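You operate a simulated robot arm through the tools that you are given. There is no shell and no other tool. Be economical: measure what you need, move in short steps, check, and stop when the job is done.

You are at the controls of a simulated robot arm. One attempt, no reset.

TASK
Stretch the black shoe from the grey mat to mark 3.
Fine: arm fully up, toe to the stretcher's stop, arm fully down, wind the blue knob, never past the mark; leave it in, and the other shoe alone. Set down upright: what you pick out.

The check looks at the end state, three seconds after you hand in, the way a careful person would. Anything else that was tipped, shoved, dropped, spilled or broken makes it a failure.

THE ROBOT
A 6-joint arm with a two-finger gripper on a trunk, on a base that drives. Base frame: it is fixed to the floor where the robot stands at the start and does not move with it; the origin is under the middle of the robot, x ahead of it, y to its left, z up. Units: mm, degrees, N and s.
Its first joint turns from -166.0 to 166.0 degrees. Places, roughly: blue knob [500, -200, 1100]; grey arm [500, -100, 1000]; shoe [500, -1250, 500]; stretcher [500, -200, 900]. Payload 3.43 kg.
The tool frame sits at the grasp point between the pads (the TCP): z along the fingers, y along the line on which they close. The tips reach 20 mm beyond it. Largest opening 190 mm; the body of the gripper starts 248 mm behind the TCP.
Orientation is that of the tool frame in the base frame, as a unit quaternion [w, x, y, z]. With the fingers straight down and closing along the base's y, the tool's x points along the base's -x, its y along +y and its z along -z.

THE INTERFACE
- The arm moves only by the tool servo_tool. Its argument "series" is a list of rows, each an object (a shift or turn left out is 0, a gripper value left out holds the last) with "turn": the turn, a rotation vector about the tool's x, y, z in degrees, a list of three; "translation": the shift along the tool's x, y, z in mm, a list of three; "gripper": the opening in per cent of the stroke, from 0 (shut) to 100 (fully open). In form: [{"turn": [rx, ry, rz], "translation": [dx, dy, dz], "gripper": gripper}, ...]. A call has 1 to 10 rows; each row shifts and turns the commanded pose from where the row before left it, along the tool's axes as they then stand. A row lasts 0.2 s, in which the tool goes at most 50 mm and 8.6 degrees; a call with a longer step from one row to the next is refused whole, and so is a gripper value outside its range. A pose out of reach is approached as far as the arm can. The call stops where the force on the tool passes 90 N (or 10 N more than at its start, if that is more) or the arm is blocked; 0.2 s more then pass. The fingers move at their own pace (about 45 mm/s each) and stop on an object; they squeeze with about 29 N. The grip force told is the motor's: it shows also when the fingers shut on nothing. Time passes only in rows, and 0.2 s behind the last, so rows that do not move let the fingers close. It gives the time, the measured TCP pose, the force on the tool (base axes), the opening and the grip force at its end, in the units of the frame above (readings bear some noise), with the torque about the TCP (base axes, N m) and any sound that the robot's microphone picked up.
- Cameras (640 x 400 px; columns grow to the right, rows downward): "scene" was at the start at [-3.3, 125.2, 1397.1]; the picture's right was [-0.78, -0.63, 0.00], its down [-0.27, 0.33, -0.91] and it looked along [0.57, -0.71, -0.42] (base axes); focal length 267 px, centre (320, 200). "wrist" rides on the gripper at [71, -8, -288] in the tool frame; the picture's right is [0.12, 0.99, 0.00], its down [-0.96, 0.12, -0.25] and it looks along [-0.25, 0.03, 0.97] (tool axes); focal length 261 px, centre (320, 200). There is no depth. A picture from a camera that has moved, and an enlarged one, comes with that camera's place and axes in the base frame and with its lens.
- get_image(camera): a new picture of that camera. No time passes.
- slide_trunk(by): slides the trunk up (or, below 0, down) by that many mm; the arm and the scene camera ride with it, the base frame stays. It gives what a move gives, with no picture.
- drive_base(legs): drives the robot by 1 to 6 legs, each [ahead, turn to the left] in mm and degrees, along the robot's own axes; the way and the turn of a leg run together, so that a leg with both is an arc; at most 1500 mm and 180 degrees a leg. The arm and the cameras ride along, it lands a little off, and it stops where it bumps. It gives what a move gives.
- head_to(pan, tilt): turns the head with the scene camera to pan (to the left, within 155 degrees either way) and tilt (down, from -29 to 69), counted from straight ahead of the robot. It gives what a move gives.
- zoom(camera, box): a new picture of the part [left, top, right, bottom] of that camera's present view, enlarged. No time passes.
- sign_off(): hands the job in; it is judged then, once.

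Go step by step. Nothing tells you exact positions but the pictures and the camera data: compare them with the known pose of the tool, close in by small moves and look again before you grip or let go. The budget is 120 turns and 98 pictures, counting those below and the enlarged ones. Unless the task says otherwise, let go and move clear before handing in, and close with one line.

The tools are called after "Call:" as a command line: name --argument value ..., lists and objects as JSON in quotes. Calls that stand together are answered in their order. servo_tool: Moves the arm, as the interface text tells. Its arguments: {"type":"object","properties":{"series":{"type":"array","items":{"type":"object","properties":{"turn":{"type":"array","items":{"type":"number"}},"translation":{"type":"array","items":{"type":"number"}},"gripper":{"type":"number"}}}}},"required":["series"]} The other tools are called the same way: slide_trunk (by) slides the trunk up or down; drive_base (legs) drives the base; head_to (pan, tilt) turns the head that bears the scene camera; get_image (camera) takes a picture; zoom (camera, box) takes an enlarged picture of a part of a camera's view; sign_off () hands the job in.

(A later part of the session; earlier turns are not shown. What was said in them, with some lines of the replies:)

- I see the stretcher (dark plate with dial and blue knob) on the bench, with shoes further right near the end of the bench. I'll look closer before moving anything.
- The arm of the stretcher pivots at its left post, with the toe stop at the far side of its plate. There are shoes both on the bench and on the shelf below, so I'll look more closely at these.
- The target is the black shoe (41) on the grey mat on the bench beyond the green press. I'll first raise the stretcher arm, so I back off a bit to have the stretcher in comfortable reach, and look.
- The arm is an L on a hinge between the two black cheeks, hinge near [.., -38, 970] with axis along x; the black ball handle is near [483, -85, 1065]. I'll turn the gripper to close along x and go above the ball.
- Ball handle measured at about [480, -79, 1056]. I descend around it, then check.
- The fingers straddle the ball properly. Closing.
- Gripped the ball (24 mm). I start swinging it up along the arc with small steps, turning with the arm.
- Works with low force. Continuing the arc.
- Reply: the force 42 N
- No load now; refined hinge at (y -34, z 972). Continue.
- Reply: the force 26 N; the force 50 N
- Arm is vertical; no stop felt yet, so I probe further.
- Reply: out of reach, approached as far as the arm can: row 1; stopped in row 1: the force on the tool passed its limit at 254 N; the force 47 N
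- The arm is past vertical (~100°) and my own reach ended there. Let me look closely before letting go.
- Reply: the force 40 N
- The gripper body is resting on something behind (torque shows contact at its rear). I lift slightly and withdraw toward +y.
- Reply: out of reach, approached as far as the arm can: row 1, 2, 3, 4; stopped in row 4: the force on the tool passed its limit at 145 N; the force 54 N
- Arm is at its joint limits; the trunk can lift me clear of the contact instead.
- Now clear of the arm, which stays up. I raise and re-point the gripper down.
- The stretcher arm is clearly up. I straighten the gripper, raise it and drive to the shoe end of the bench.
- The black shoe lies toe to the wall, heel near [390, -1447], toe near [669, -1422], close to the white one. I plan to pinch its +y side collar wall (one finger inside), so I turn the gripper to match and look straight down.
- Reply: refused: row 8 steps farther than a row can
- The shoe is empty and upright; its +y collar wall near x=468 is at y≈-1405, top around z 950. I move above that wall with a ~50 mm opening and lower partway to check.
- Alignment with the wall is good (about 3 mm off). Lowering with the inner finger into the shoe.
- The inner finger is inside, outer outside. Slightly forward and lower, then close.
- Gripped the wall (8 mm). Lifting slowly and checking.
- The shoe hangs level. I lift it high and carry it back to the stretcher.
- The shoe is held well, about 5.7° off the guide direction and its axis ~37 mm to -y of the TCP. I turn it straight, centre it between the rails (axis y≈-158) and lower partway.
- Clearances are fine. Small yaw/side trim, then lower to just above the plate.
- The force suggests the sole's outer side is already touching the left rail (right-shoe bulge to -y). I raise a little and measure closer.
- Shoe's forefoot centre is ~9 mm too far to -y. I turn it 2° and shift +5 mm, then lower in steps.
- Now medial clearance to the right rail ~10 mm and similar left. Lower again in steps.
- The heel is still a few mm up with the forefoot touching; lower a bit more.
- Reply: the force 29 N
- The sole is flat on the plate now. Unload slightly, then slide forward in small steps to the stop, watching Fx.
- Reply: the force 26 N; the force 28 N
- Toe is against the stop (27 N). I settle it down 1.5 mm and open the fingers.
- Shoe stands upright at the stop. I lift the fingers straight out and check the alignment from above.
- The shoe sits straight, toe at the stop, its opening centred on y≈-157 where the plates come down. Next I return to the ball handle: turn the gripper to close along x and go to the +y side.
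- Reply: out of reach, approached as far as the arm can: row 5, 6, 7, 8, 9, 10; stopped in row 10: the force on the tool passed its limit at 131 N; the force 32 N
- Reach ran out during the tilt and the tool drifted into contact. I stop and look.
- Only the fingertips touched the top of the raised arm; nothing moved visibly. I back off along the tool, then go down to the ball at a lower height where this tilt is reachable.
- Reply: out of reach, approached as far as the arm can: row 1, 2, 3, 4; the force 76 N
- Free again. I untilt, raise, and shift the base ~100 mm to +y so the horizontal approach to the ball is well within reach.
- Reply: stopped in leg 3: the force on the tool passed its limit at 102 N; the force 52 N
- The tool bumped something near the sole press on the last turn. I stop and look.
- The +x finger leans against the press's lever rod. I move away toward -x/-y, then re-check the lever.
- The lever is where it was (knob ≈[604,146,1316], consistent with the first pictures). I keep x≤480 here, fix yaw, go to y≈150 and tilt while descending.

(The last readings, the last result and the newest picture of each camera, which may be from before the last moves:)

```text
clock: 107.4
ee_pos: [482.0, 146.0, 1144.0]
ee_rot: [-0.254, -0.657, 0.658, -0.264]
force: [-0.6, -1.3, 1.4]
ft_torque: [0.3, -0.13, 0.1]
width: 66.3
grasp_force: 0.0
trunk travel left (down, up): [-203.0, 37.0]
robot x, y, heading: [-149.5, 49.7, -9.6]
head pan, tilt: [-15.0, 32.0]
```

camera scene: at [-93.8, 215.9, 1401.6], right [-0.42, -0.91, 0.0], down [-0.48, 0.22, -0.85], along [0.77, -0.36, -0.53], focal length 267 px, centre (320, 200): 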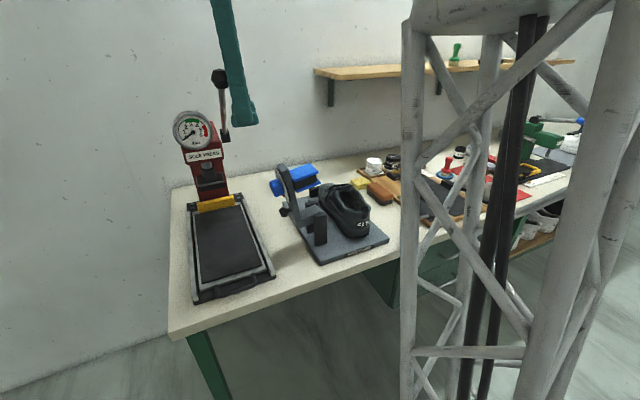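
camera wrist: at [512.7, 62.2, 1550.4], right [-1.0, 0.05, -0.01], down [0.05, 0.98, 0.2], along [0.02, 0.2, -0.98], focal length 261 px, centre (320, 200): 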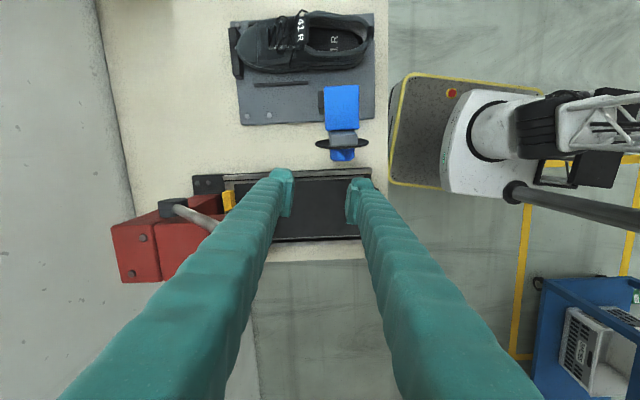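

Call:
servo_tool --series '[{"turn": [0, 8, 0], "translation": [-22, 0, 16]}, {"turn": [0, 8, 0], "translation": [-24, 0, 14]}, {"turn": [0, 8, 0], "translation": [-26, 0, 11]}, {"turn": [0, 8, 0], "translation": [-28, 0, 7]}, {"turn": [0, 4, 0], "translation": [-20, 0, 3]}, {}]'

Call:
get_image --camera "wrist"

Call:
get_image --camera "scene"

```text
clock: 108.8
ee_pos: [483.6, 167.0, 1011.7]
ee_rot: [-0.447, -0.543, 0.547, -0.453]
force: [-0.2, 0.1, -1.0]
ft_torque: [-0.04, 0.03, -0.01]
width: 66.1
grasp_force: 0.0
trunk travel left (down, up): [-203.0, 37.0]
robot x, y, heading: [-146.3, 51.0, -9.9]
head pan, tilt: [-15.0, 32.0]
```

```text
25 pictures are left
camera wrist: at [490.7, 436.0, 1137.8], right [-0.99, -0.02, 0.11], down [-0.11, 0.42, -0.9], along [-0.02, -0.91, -0.42], focal length 261 px, centre (320, 200)
```

wrist: 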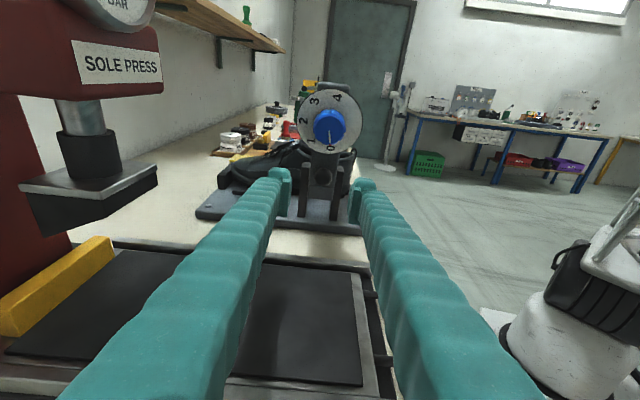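

```text
24 pictures are left
camera scene: at [-92.1, 218.9, 1401.1], right [-0.42, -0.91, 0.0], down [-0.48, 0.22, -0.85], along [0.77, -0.35, -0.53], focal length 267 px, centre (320, 200)
```

scene: 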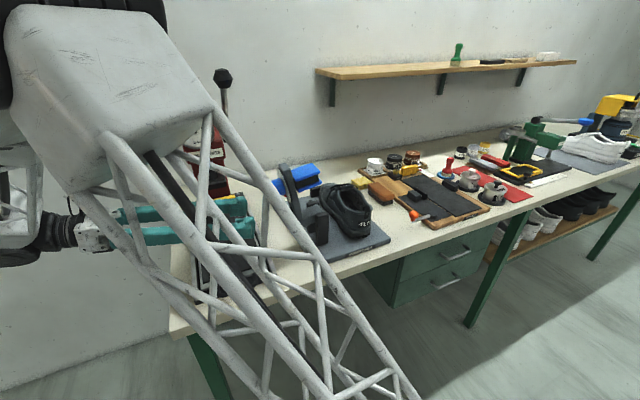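

The ball is right between the finger lines at about [482, 60, 998]. I approach along the tool, stopping ~6 mm short of centre.

Call:
servo_tool --series '[{"translation": [2, 1, 30]}, {"translation": [2, 0, 30]}, {"translation": [1, 0, 25]}, {"translation": [1, 0, 14]}, {}]'

Call:
zoom --camera "wrist" --box '[250, 60, 400, 240]'

Call:
zoom --camera "scene" --box '[210, 140, 350, 270]'

```text
clock: 110.0
ee_pos: [482.7, 67.8, 999.4]
ee_rot: [-0.447, -0.543, 0.548, -0.452]
force: [0.3, 0.2, 0.4]
ft_torque: [0.0, 0.01, -0.01]
width: 66.3
grasp_force: 0.0
trunk travel left (down, up): [-203.0, 37.0]
robot x, y, heading: [-145.6, 49.2, -9.9]
head pan, tilt: [-15.0, 32.0]
```

```text
2.22 times, centred on (325, 150) of wrist
camera zoom: at [490.2, 336.6, 1125.5], right [-0.99, -0.02, 0.11], down [-0.11, 0.43, -0.9], along [-0.02, -0.9, -0.43], focal length 579 px, centre (309, 311)
```

zoom: 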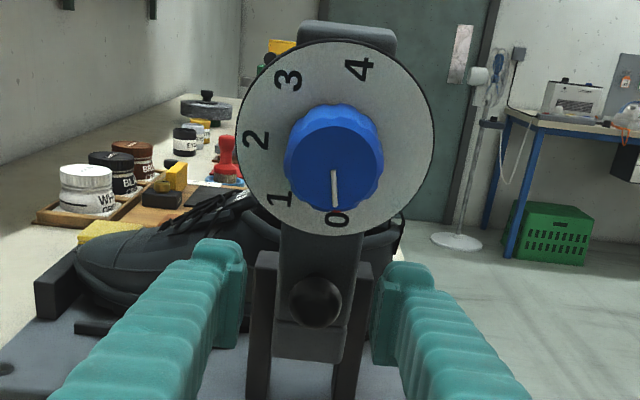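

```text
3.08 times, centred on (280, 205) of scene
camera zoom: at [-92.2, 218.7, 1401.2], right [-0.42, -0.91, 0.0], down [-0.48, 0.22, -0.85], along [0.77, -0.35, -0.53], focal length 821 px, centre (443, 185)
```

zoom: 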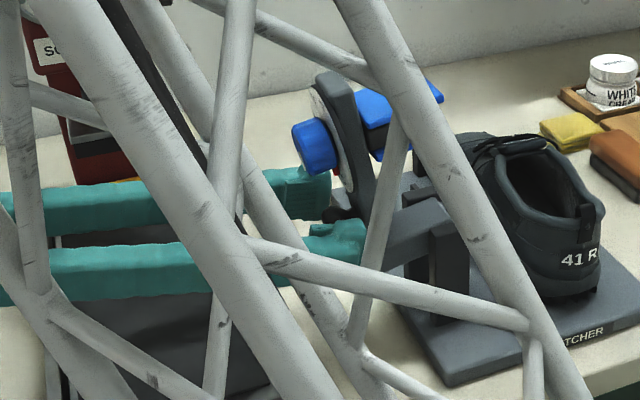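

Ball centred between the fingers. Closing.

Call:
servo_tool --series '[{"translation": [0, 1, 2.5], "gripper": 0}, {}, {}, {}, {}, {}]'

```text
clock: 111.4
ee_pos: [479.4, 66.9, 999.1]
ee_rot: [-0.448, -0.543, 0.548, -0.452]
force: [-38.2, 2.0, -6.3]
ft_torque: [0.35, -0.02, -0.27]
width: 27.3
grasp_force: 45.2
trunk travel left (down, up): [-203.0, 37.0]
robot x, y, heading: [-148.9, 51.4, -9.6]
head pan, tilt: [-15.0, 32.0]
```

Call:
servo_tool --series '[{"translation": [0, 3, 0]}, {"turn": [0, -6, 0], "translation": [10.9, 0, 1.3]}, {"turn": [0, -6, 0], "translation": [10.9, 0, 1.3]}, {}]'

```text
clock: 112.4
ee_pos: [479.7, 58.9, 1019.6]
ee_rot: [-0.387, -0.587, 0.592, -0.394]
force: [0.5, 20.0, 14.5]
ft_torque: [-0.52, 0.13, -0.02]
width: 27.5
grasp_force: 45.2
trunk travel left (down, up): [-203.0, 37.0]
robot x, y, heading: [-150.3, 53.4, -9.6]
head pan, tilt: [-15.0, 32.0]
```

Call:
servo_tool --series '[{"turn": [0, -8, 0], "translation": [14.3, 0, -0.5]}, {"turn": [0, -8, 0], "translation": [14.4, 0, 2]}, {}]'

Call:
servo_tool --series '[{"turn": [0, -8, 0], "translation": [14.4, 0, 2]}, {"turn": [0, -8, 0], "translation": [14.4, 0, 2]}, {}]'

```text
clock: 113.2
ee_pos: [479.3, 42.9, 1044.5]
ee_rot: [-0.301, -0.637, 0.64, -0.308]
force: [12.1, 5.2, 11.1]
ft_torque: [-0.69, -0.16, 0.12]
width: 27.0
grasp_force: 45.2
trunk travel left (down, up): [-203.0, 37.0]
robot x, y, heading: [-147.7, 54.2, -9.7]
head pan, tilt: [-15.0, 32.0]
```

```text
clock: 114.0
ee_pos: [479.5, 21.8, 1064.0]
ee_rot: [-0.208, -0.674, 0.675, -0.217]
force: [23.9, 8.4, 22.6]
ft_torque: [-0.54, -0.25, 0.31]
width: 26.9
grasp_force: 45.5
trunk travel left (down, up): [-203.0, 37.0]
robot x, y, heading: [-142.1, 54.3, -9.6]
head pan, tilt: [-15.0, 32.0]
```

Call:
servo_tool --series '[{"translation": [0, -2.5, -2]}, {"turn": [0, -6, 0], "translation": [10.9, 0, 1.2]}, {"turn": [0, -6, 0], "translation": [10.9, 0, 1.2]}, {}]'

Call:
zoom --camera "scene" --box '[210, 110, 390, 270]'

```text
clock: 115.0
ee_pos: [479.9, 2.5, 1072.8]
ee_rot: [-0.137, -0.692, 0.694, -0.143]
force: [-7.9, -0.7, 7.8]
ft_torque: [-0.29, 0.12, 0.01]
width: 26.4
grasp_force: 45.5
trunk travel left (down, up): [-203.0, 37.0]
robot x, y, heading: [-145.2, 51.7, -9.8]
head pan, tilt: [-15.0, 32.0]
```

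```text
2.50 times, centred on (300, 190) of scene
camera zoom: at [-92.8, 218.6, 1401.2], right [-0.42, -0.91, 0.0], down [-0.48, 0.22, -0.85], along [0.77, -0.35, -0.53], focal length 667 px, centre (370, 225)
```

zoom: 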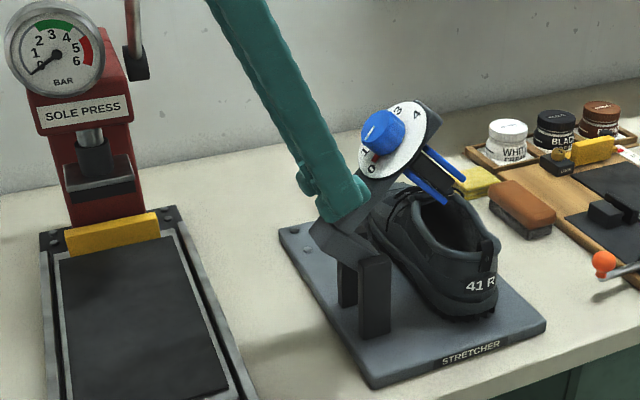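

Clean motion; the arm is about halfway down. Continue in small steps, watching the plates against the shoe opening.

Call:
servo_tool --series '[{"turn": [0, -6, 0], "translation": [10.9, 0, 1.2]}, {"turn": [0, -6, 0], "translation": [10.9, 0, 1.2]}, {"turn": [0, -6, 0], "translation": [10.9, 0, 1.2]}, {}]'

Call:
zoom --camera "scene" --box '[280, 140, 390, 260]'

```text
clock: 116.0
ee_pos: [479.5, -29.3, 1080.5]
ee_rot: [0.027, 0.707, -0.706, 0.035]
force: [-23.5, -7.0, 7.5]
ft_torque: [-0.41, 0.4, 0.18]
width: 25.7
grasp_force: 45.0
trunk travel left (down, up): [-203.0, 37.0]
robot x, y, heading: [-145.1, 53.7, -9.9]
head pan, tilt: [-15.0, 32.0]
```

```text
3.33 times, centred on (335, 200) of scene
camera zoom: at [-93.4, 218.3, 1401.3], right [-0.42, -0.91, 0.0], down [-0.48, 0.22, -0.85], along [0.77, -0.35, -0.53], focal length 890 px, centre (270, 200)
```

zoom: 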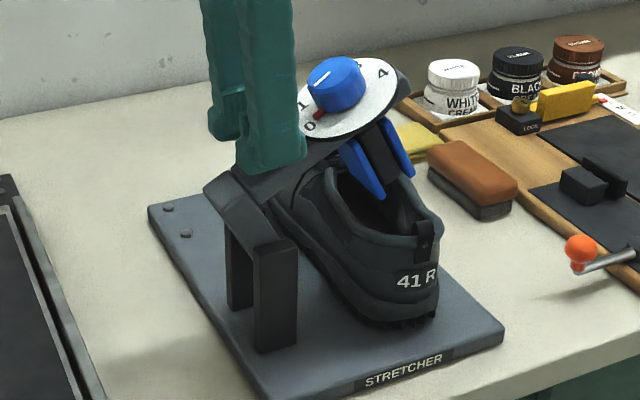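

Call:
servo_tool --series '[{"translation": [0, 2, 3]}, {"turn": [0, -5, 0], "translation": [9, 0, 2]}, {"turn": [0, -5, 0], "translation": [9, 0, 2]}, {}]'

Call:
zoom --camera "scene" --box '[300, 150, 390, 250]'

```text
clock: 116.9
ee_pos: [480.2, -50.0, 1079.5]
ee_rot: [0.037, -0.706, 0.707, 0.023]
force: [-12.2, -2.2, 41.2]
ft_torque: [0.72, 0.3, 0.19]
width: 25.4
grasp_force: 44.7
trunk travel left (down, up): [-203.0, 37.0]
robot x, y, heading: [-143.9, 52.1, -10.0]
head pan, tilt: [-15.0, 32.0]
stopped in row 4: the force on the tool passed its limit at 92 N (the readings are from after the stop); the commanded pose is now the measured one
```

```text
4.00 times, centred on (345, 200) of scene
camera zoom: at [-93.5, 218.1, 1400.8], right [-0.42, -0.91, 0.0], down [-0.48, 0.22, -0.85], along [0.77, -0.36, -0.53], focal length 1067 px, centre (220, 200)
```

zoom: 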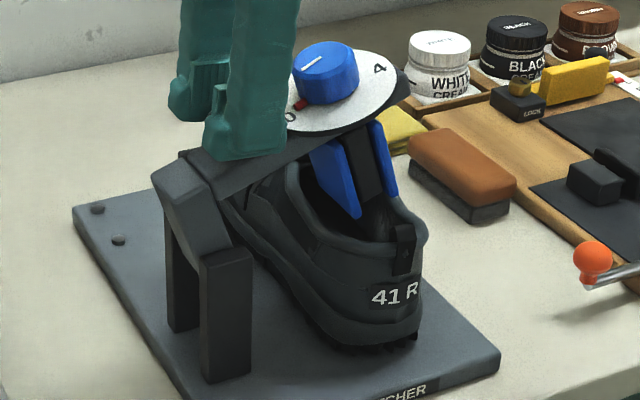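

The load is radial (I pressed down along the grip), the plates themselves hang freely in the opening. I relieve it and continue.

Call:
servo_tool --series '[{"translation": [0, 1, -3]}, {"turn": [0, -5, 0], "translation": [9.4, 0, 0.9]}, {}]'

Call:
zoom --camera "scene" --box '[300, 150, 390, 250]'

```text
clock: 117.7
ee_pos: [479.4, -58.9, 1077.7]
ee_rot: [0.065, -0.704, 0.705, 0.055]
force: [-7.0, -8.2, 9.8]
ft_torque: [-0.36, 0.08, 0.05]
width: 25.6
grasp_force: 44.5
trunk travel left (down, up): [-203.0, 37.0]
robot x, y, heading: [-146.8, 51.5, -9.8]
head pan, tilt: [-15.0, 32.0]
```

```text
4.00 times, centred on (345, 200) of scene
camera zoom: at [-92.4, 218.0, 1401.0], right [-0.42, -0.91, 0.0], down [-0.48, 0.22, -0.85], along [0.77, -0.35, -0.53], focal length 1067 px, centre (220, 200)
```

zoom: 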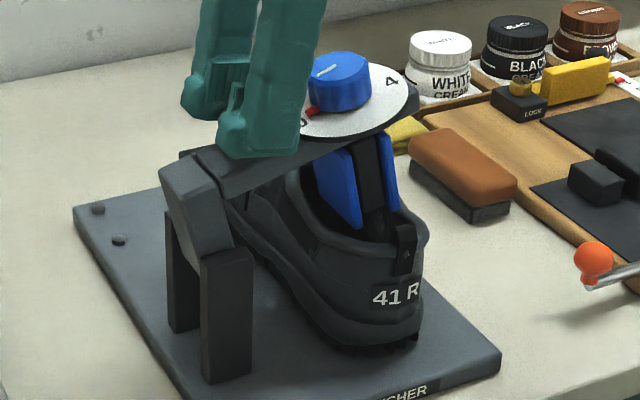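

Call:
servo_tool --series '[{"turn": [0, -4, 0], "translation": [7.6, 0, 0.8]}, {"turn": [0, -4, 0], "translation": [7.6, 0, 0.8]}, {}]'

Call:
zoom --camera "scene" --box '[300, 150, 390, 250]'

```text
clock: 118.5
ee_pos: [480.1, -72.6, 1073.2]
ee_rot: [-0.115, 0.699, -0.698, -0.104]
force: [-12.9, -7.0, 13.2]
ft_torque: [0.14, 0.2, 0.2]
width: 25.0
grasp_force: 45.2
trunk travel left (down, up): [-203.0, 37.0]
robot x, y, heading: [-146.8, 54.0, -9.6]
head pan, tilt: [-15.0, 32.0]
```

```text
4.00 times, centred on (345, 200) of scene
camera zoom: at [-92.9, 218.1, 1401.3], right [-0.42, -0.91, 0.0], down [-0.48, 0.22, -0.85], along [0.77, -0.35, -0.53], focal length 1067 px, centre (220, 200)
```

zoom: 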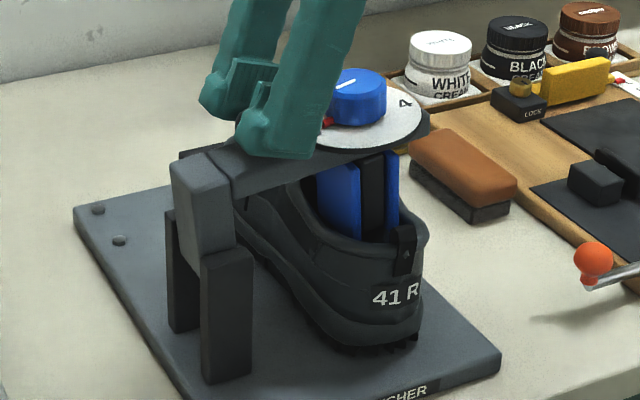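

Call:
servo_tool --series '[{"turn": [0, -2, 0], "translation": [5, 0, 1]}, {"turn": [0, -1, 0], "translation": [4.5, 0, 1]}, {}]'

Call:
zoom --camera "scene" --box '[300, 150, 390, 250]'

```text
clock: 119.3
ee_pos: [479.3, -81.2, 1070.0]
ee_rot: [-0.135, 0.697, -0.694, -0.121]
force: [-9.7, -9.5, 38.9]
ft_torque: [1.27, 0.34, 0.03]
width: 24.8
grasp_force: 45.2
trunk travel left (down, up): [-203.0, 37.0]
robot x, y, heading: [-144.6, 49.9, -9.9]
head pan, tilt: [-15.0, 32.0]
```

```text
4.00 times, centred on (345, 200) of scene
camera zoom: at [-93.3, 217.9, 1401.7], right [-0.42, -0.91, 0.0], down [-0.48, 0.22, -0.85], along [0.77, -0.36, -0.53], focal length 1067 px, centre (220, 200)
```

zoom: 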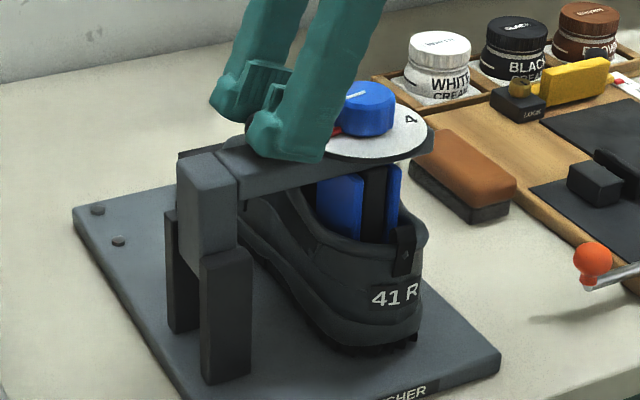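

Near the stop (39 N up). I release, lift straight off the ball and straighten the tool.

Call:
servo_tool --series '[{"gripper": 35}, {}, {}, {"translation": [-10, 0, -28]}, {"translation": [-12, 0, -36]}, {"translation": [-12, 0, -36]}, {"turn": [0, 8, 0], "translation": [-10, 0, -30]}, {"turn": [0, 8, 0]}, {"turn": [0, 4, 0], "gripper": 0}]'

Call:
zoom --camera "scene" --box '[300, 150, 390, 250]'

Call:
get_image --camera "wrist"

```text
clock: 121.3
ee_pos: [476.9, -85.9, 1205.9]
ee_rot: [0.011, -0.707, 0.707, -0.001]
force: [-0.7, -0.3, -0.4]
ft_torque: [0.12, -0.01, -0.01]
width: 31.7
grasp_force: 0.1
trunk travel left (down, up): [-203.0, 37.0]
robot x, y, heading: [-144.7, 51.2, -9.7]
head pan, tilt: [-15.0, 32.0]
```

```text
4.00 times, centred on (345, 200) of scene
camera zoom: at [-91.9, 218.0, 1401.3], right [-0.42, -0.91, 0.0], down [-0.48, 0.22, -0.85], along [0.77, -0.35, -0.53], focal length 1067 px, centre (220, 200)
```

zoom: 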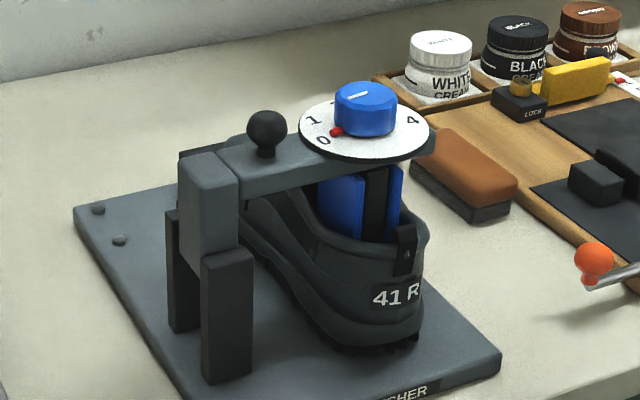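

```text
14 pictures are left
camera wrist: at [481.3, -160.9, 1494.3], right [-0.99, -0.12, -0.02], down [-0.12, 0.96, 0.26], along [-0.01, 0.26, -0.97], focal length 261 px, centre (320, 200)
```

wrist: 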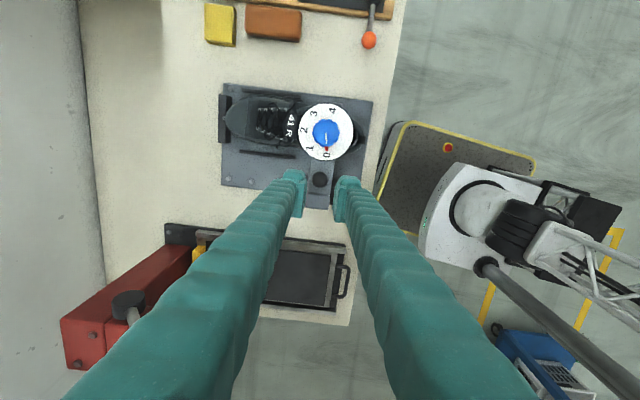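

The arm is down and the plates are in the shoe. I press lightly on the ball from above with closed fingers to make sure it's fully down.

Call:
servo_tool --series '[{"translation": [-6, -2, 0], "gripper": 0}, {}, {"translation": [0, 0, 40]}, {"translation": [0, 0, 40]}, {"translation": [0, 0, 24]}, {}]'

Call:
servo_tool --series '[{"translation": [0, 0, 5]}, {"translation": [0, 0, 5]}, {}]'

```text
clock: 122.7
ee_pos: [481.2, -78.5, 1100.9]
ee_rot: [0.011, -0.706, 0.708, -0.001]
force: [0.6, 0.2, -0.2]
ft_torque: [0.02, -0.02, 0.0]
width: 0.0
grasp_force: 28.8
trunk travel left (down, up): [-203.0, 37.0]
robot x, y, heading: [-147.3, 53.6, -9.7]
head pan, tilt: [-15.0, 32.0]
```

```text
clock: 123.5
ee_pos: [482.6, -79.0, 1092.4]
ee_rot: [0.011, -0.706, 0.708, -0.001]
force: [0.4, -0.8, -0.6]
ft_torque: [0.05, 0.01, 0.0]
width: 0.1
grasp_force: 28.7
trunk travel left (down, up): [-203.0, 37.0]
robot x, y, heading: [-143.7, 54.1, -9.5]
head pan, tilt: [-15.0, 32.0]
```

Call:
servo_tool --series '[{"translation": [0, 0, 3]}, {"translation": [0, 0, 3]}, {}]'

Call:
servo_tool --series '[{"translation": [0, 0, 2]}, {"translation": [0, 0, 2]}, {}]'

```text
clock: 124.3
ee_pos: [483.6, -80.1, 1086.2]
ee_rot: [0.012, -0.707, 0.707, -0.002]
force: [1.6, -0.1, 11.4]
ft_torque: [-0.02, 0.07, -0.01]
width: 0.0
grasp_force: 28.9
trunk travel left (down, up): [-203.0, 37.0]
robot x, y, heading: [-147.3, 52.2, -10.0]
head pan, tilt: [-15.0, 32.0]
```

```text
clock: 125.1
ee_pos: [481.7, -78.0, 1086.5]
ee_rot: [0.012, -0.706, 0.708, -0.004]
force: [10.3, -4.4, 86.6]
ft_torque: [-0.08, 0.69, 0.01]
width: 0.0
grasp_force: 29.0
trunk travel left (down, up): [-203.0, 37.0]
robot x, y, heading: [-146.8, 52.5, -10.1]
head pan, tilt: [-15.0, 32.0]
```

Firm stop at 87 N without motion: the arm is fully down. Now to the knob: back off, move above it and measure.

Call:
servo_tool --series '[{"translation": [0, 0, -30]}, {"translation": [0, 0, -45]}, {"translation": [38, 0, -10], "gripper": 45}, {"translation": [38, 0, 0]}, {}, {}]'

Call:
zoom --camera "wrist" --box '[250, 110, 390, 260]'

```text
clock: 126.5
ee_pos: [480.9, -155.9, 1166.8]
ee_rot: [0.01, -0.707, 0.707, -0.001]
force: [-0.5, -0.5, -0.2]
ft_torque: [0.04, -0.01, 0.02]
width: 85.4
grasp_force: 0.2
trunk travel left (down, up): [-203.0, 37.0]
robot x, y, heading: [-142.6, 47.9, -9.5]
head pan, tilt: [-15.0, 32.0]
```

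```text
2.67 times, centred on (320, 185) of wrist
camera zoom: at [484.1, -230.2, 1454.6], right [-0.99, -0.12, -0.02], down [-0.12, 0.96, 0.26], along [-0.01, 0.26, -0.97], focal length 695 px, centre (320, 240)
```

zoom: 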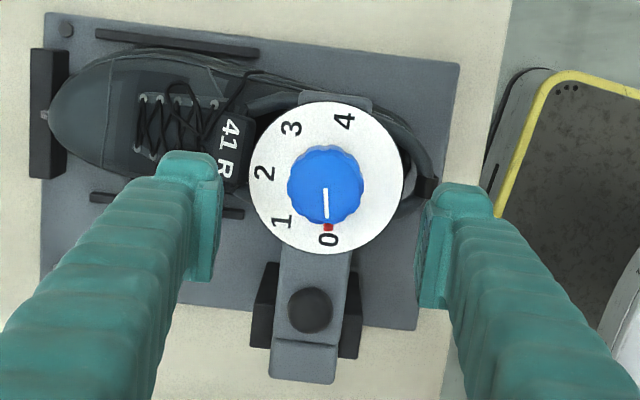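

Knob centre ≈[480.6, -158.5]; marks are 50° apart, so mark 3 is ~150° clockwise. I lower around the knob, staying above dial and red peg, and close.

Call:
servo_tool --series '[{"translation": [2.6, 0, 40]}, {"translation": [0, 0, 35]}, {"translation": [0, 0, 20]}, {}, {"gripper": 0}, {}, {}, {}]'

Call:
zoom --camera "scene" --box '[300, 150, 390, 250]'

```text
clock: 128.3
ee_pos: [478.9, -156.4, 1071.5]
ee_rot: [0.01, -0.707, 0.708, 0.0]
force: [-28.3, 2.3, -6.0]
ft_torque: [-0.05, 0.28, -0.02]
width: 42.4
grasp_force: 40.9
trunk travel left (down, up): [-203.0, 37.0]
robot x, y, heading: [-146.4, 48.6, -9.8]
head pan, tilt: [-15.0, 32.0]
```

```text
4.00 times, centred on (345, 200) of scene
camera zoom: at [-93.1, 218.3, 1401.2], right [-0.42, -0.91, 0.0], down [-0.48, 0.22, -0.85], along [0.77, -0.36, -0.53], focal length 1067 px, centre (220, 200)
```

zoom: 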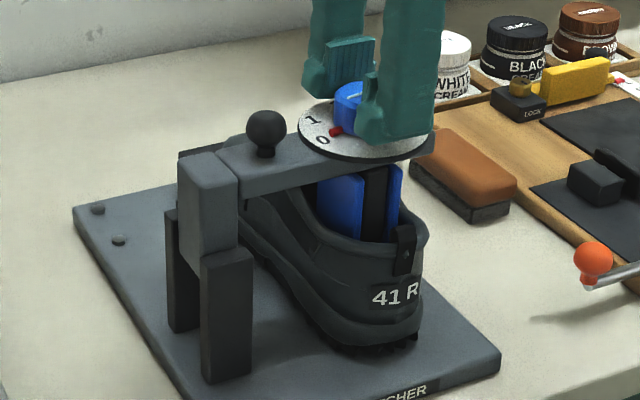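

Knob gripped (42 mm). I relieve side load and turn it clockwise by about one mark, then look.

Call:
servo_tool --series '[{"translation": [0, 2.5, 0]}, {"turn": [0, 0, 6]}, {"turn": [0, 0, 6]}, {"turn": [0, 0, 6]}, {"turn": [0, 0, 6]}, {"turn": [0, 0, 6]}, {"turn": [0, 0, 6]}, {"turn": [0, 0, 6]}, {"turn": [0, 0, 6]}, {}]'

Call:
zoom --camera "wrist" --box '[250, 110, 390, 260]'

```text
clock: 130.5
ee_pos: [478.3, -157.1, 1072.0]
ee_rot: [0.011, -0.358, 0.934, 0.003]
force: [-11.5, -1.1, 3.1]
ft_torque: [0.03, 0.16, -0.01]
width: 42.3
grasp_force: 45.4
trunk travel left (down, up): [-203.0, 37.0]
robot x, y, heading: [-144.5, 52.6, -9.7]
head pan, tilt: [-15.0, 32.0]
```

```text
2.67 times, centred on (320, 185) of wrist
camera zoom: at [427.5, -214.7, 1358.9], right [-0.75, 0.66, 0.0], down [0.63, 0.72, 0.27], along [0.18, 0.2, -0.96], focal length 695 px, centre (320, 240)
```

zoom: 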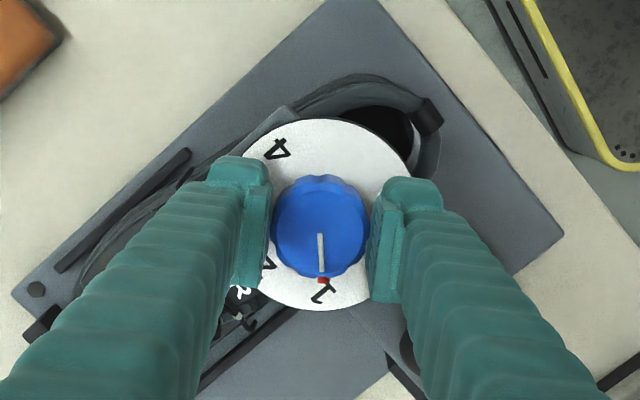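

The knob follows without slip and its red pointer is at 1. Continue to just short of 3.

Call:
servo_tool --series '[{"turn": [0, 0, 6]}, {"turn": [0, 0, 6]}, {"turn": [0, 0, 6]}, {"turn": [0, 0, 6]}, {"turn": [0, 0, 6]}, {"turn": [0, 0, 6]}, {"turn": [0, 0, 6]}, {"turn": [0, 0, 6]}, {}]'

Call:
servo_tool --series '[{"turn": [0, 0, 6]}, {"turn": [0, 0, 6]}, {"turn": [0, 0, 6]}, {"turn": [0, 0, 6]}, {"turn": [0, 0, 6]}, {"turn": [0, 0, 6]}, {"turn": [0, 0, 6]}, {}]'

Call:
zoom --camera "wrist" --box '[250, 110, 390, 260]'

```text
clock: 132.5
ee_pos: [478.8, -157.4, 1070.0]
ee_rot: [0.008, 0.054, 0.999, 0.008]
force: [-4.4, -3.3, 8.4]
ft_torque: [-0.07, 0.04, 0.03]
width: 42.5
grasp_force: 45.3
trunk travel left (down, up): [-203.0, 37.0]
robot x, y, heading: [-150.9, 51.9, -9.7]
head pan, tilt: [-15.0, 32.0]
```

```text
clock: 134.3
ee_pos: [479.0, -156.7, 1071.3]
ee_rot: [0.004, 0.407, 0.913, 0.01]
force: [-0.2, -3.2, 7.0]
ft_torque: [-0.11, 0.06, 0.0]
width: 42.6
grasp_force: 45.1
trunk travel left (down, up): [-203.0, 37.0]
robot x, y, heading: [-146.6, 53.1, -9.7]
head pan, tilt: [-15.0, 32.0]
```

```text
2.67 times, centred on (320, 185) of wrist
camera zoom: at [421.3, -114.7, 1360.0], right [0.66, 0.75, 0.02], down [0.72, -0.64, 0.25], along [0.2, -0.15, -0.97], focal length 695 px, centre (320, 240)
```

zoom: 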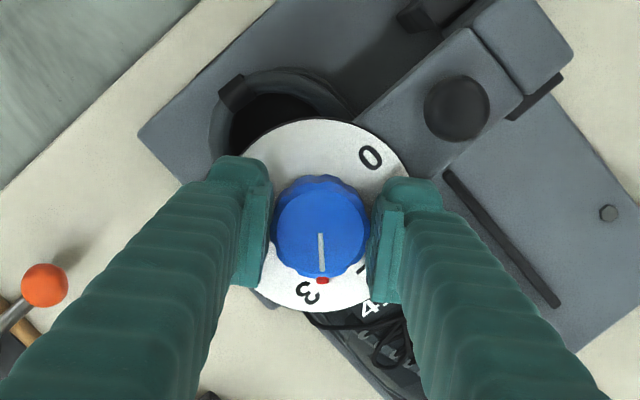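

138° done and no slip; ~11° remain. Turn 9° more and check.

Call:
servo_tool --series '[{"turn": [0, 0, 5]}, {"turn": [0, 0, 4]}, {}, {}]'

Call:
zoom --camera "wrist" --box '[295, 160, 355, 230]'

```text
clock: 135.3
ee_pos: [479.0, -156.5, 1071.6]
ee_rot: [0.003, 0.478, 0.878, 0.011]
force: [-2.8, -2.0, 4.6]
ft_torque: [0.03, 0.12, -0.02]
width: 42.6
grasp_force: 44.8
trunk travel left (down, up): [-203.0, 37.0]
robot x, y, heading: [-149.9, 53.3, -9.8]
head pan, tilt: [-15.0, 32.0]
```

```text
5.71 times, centred on (325, 195) of wrist
camera zoom: at [429.3, -107.0, 1360.2], right [0.77, 0.64, 0.02], down [0.62, -0.75, 0.25], along [0.17, -0.18, -0.97], focal length 1489 px, centre (291, 229)
```

zoom: 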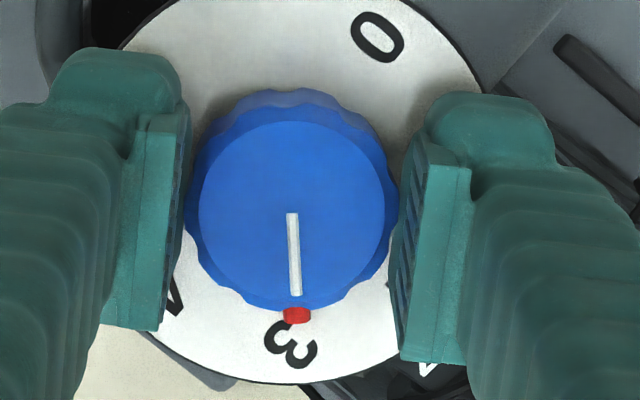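

About 3° short of 3. A last 2.4° so as not to pass the mark.

Call:
servo_tool --series '[{"turn": [0, 0, 2.4]}, {}, {}]'

Call:
zoom --camera "wrist" --box '[295, 160, 355, 230]'

```text
clock: 136.1
ee_pos: [478.9, -158.0, 1071.3]
ee_rot: [0.004, 0.496, 0.868, 0.011]
force: [-3.9, -2.4, 5.8]
ft_torque: [-0.07, 0.04, -0.01]
width: 42.7
grasp_force: 45.6
trunk travel left (down, up): [-203.0, 37.0]
robot x, y, heading: [-147.3, 50.5, -9.5]
head pan, tilt: [-15.0, 32.0]
```

```text
5.71 times, centred on (325, 195) of wrist
camera zoom: at [431.5, -105.1, 1360.2], right [0.79, 0.61, 0.02], down [0.58, -0.77, 0.25], along [0.17, -0.18, -0.97], focal length 1489 px, centre (291, 229)
```

zoom: 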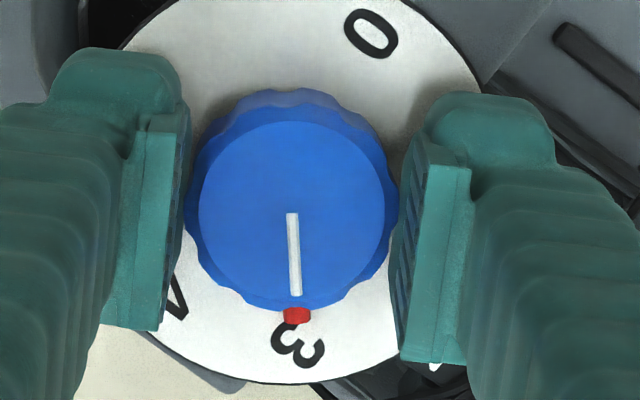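

Pointer is right at 3. I open, lift off straight up and check.

Call:
servo_tool --series '[{"gripper": 40}, {}, {}, {"translation": [0, 0, -30]}, {"translation": [0, 0, -45]}, {"translation": [0, 0, -45]}, {"translation": [0, 0, -45]}]'

Call:
zoom --camera "wrist" --box '[240, 90, 400, 270]'

Call:
zoom --camera "scene" --box '[290, 140, 400, 250]'

```text
clock: 137.7
ee_pos: [476.4, -158.7, 1237.0]
ee_rot: [0.004, 0.497, 0.868, 0.01]
force: [0.0, -1.2, 0.3]
ft_torque: [-0.01, 0.01, 0.02]
width: 75.9
grasp_force: 0.0
trunk travel left (down, up): [-203.0, 37.0]
robot x, y, heading: [-144.7, 51.5, -9.8]
head pan, tilt: [-15.0, 32.0]
```

```text
2.22 times, centred on (320, 180) of wrist
camera zoom: at [428.8, -106.9, 1525.8], right [0.79, 0.61, 0.02], down [0.58, -0.77, 0.25], along [0.17, -0.18, -0.97], focal length 579 px, centre (320, 244)
```

zoom: 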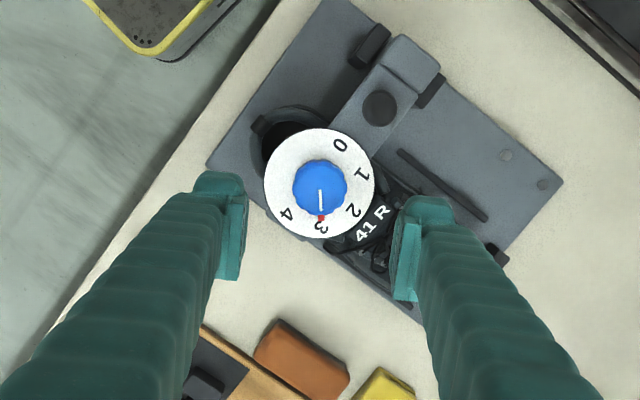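

```text
3.64 times, centred on (345, 195) of scene
camera zoom: at [-91.9, 218.1, 1401.2], right [-0.42, -0.91, 0.0], down [-0.48, 0.22, -0.85], along [0.77, -0.35, -0.53], focal length 970 px, centre (229, 218)
```

zoom: 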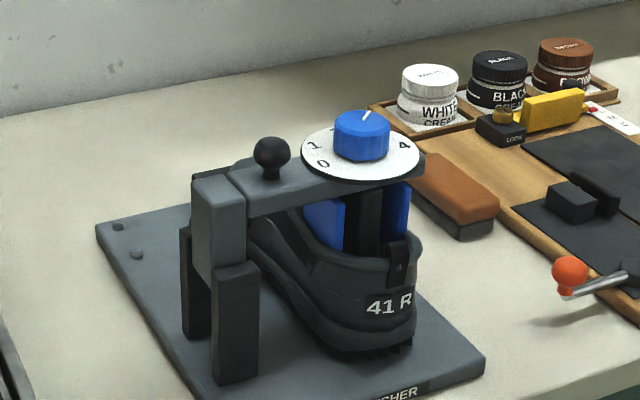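

Call:
zoom --camera "wrist" --box '[300, 140, 370, 210]'

Call:
get_image --camera "scene"

```text
5.71 times, centred on (335, 175) of wrist
camera zoom: at [428.8, -106.9, 1525.8], right [0.79, 0.61, 0.02], down [0.58, -0.77, 0.25], along [0.17, -0.18, -0.97], focal length 1489 px, centre (234, 343)
```

zoom: 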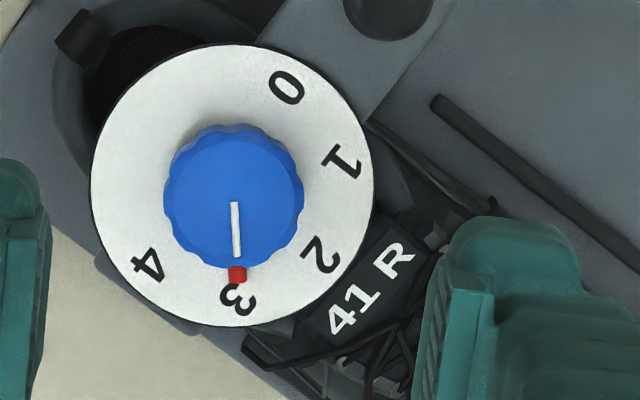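

```text
4 pictures are left
camera scene: at [-91.9, 218.1, 1401.2], right [-0.42, -0.91, 0.0], down [-0.48, 0.22, -0.85], along [0.77, -0.35, -0.53], focal length 267 px, centre (320, 200)
```

scene: 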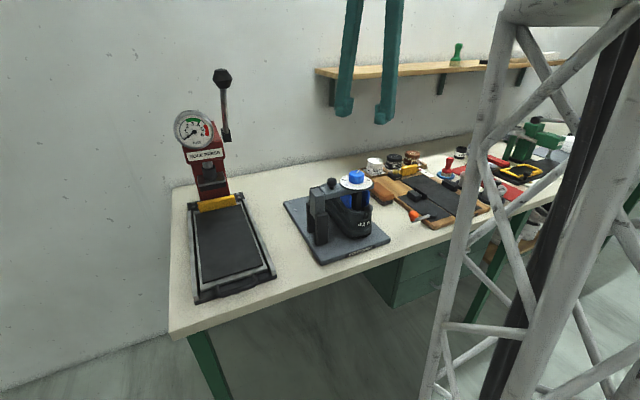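

The pointer is at 3, not past it. The arm is down, the shoe stands upright with its toe at the stop, and the gripper is clear. I'm handing in.

Call:
sign_off

```text
The job is handed in.
```

The black shoe from the grey mat is on the stretcher, toe to the stop, arm fully down, knob wound to mark 3 and left in; the white shoe was left alone. On the way the gripper bumped the sole press twice, on its base and its lever, and I saw no change to the press in the pictures afterwards.
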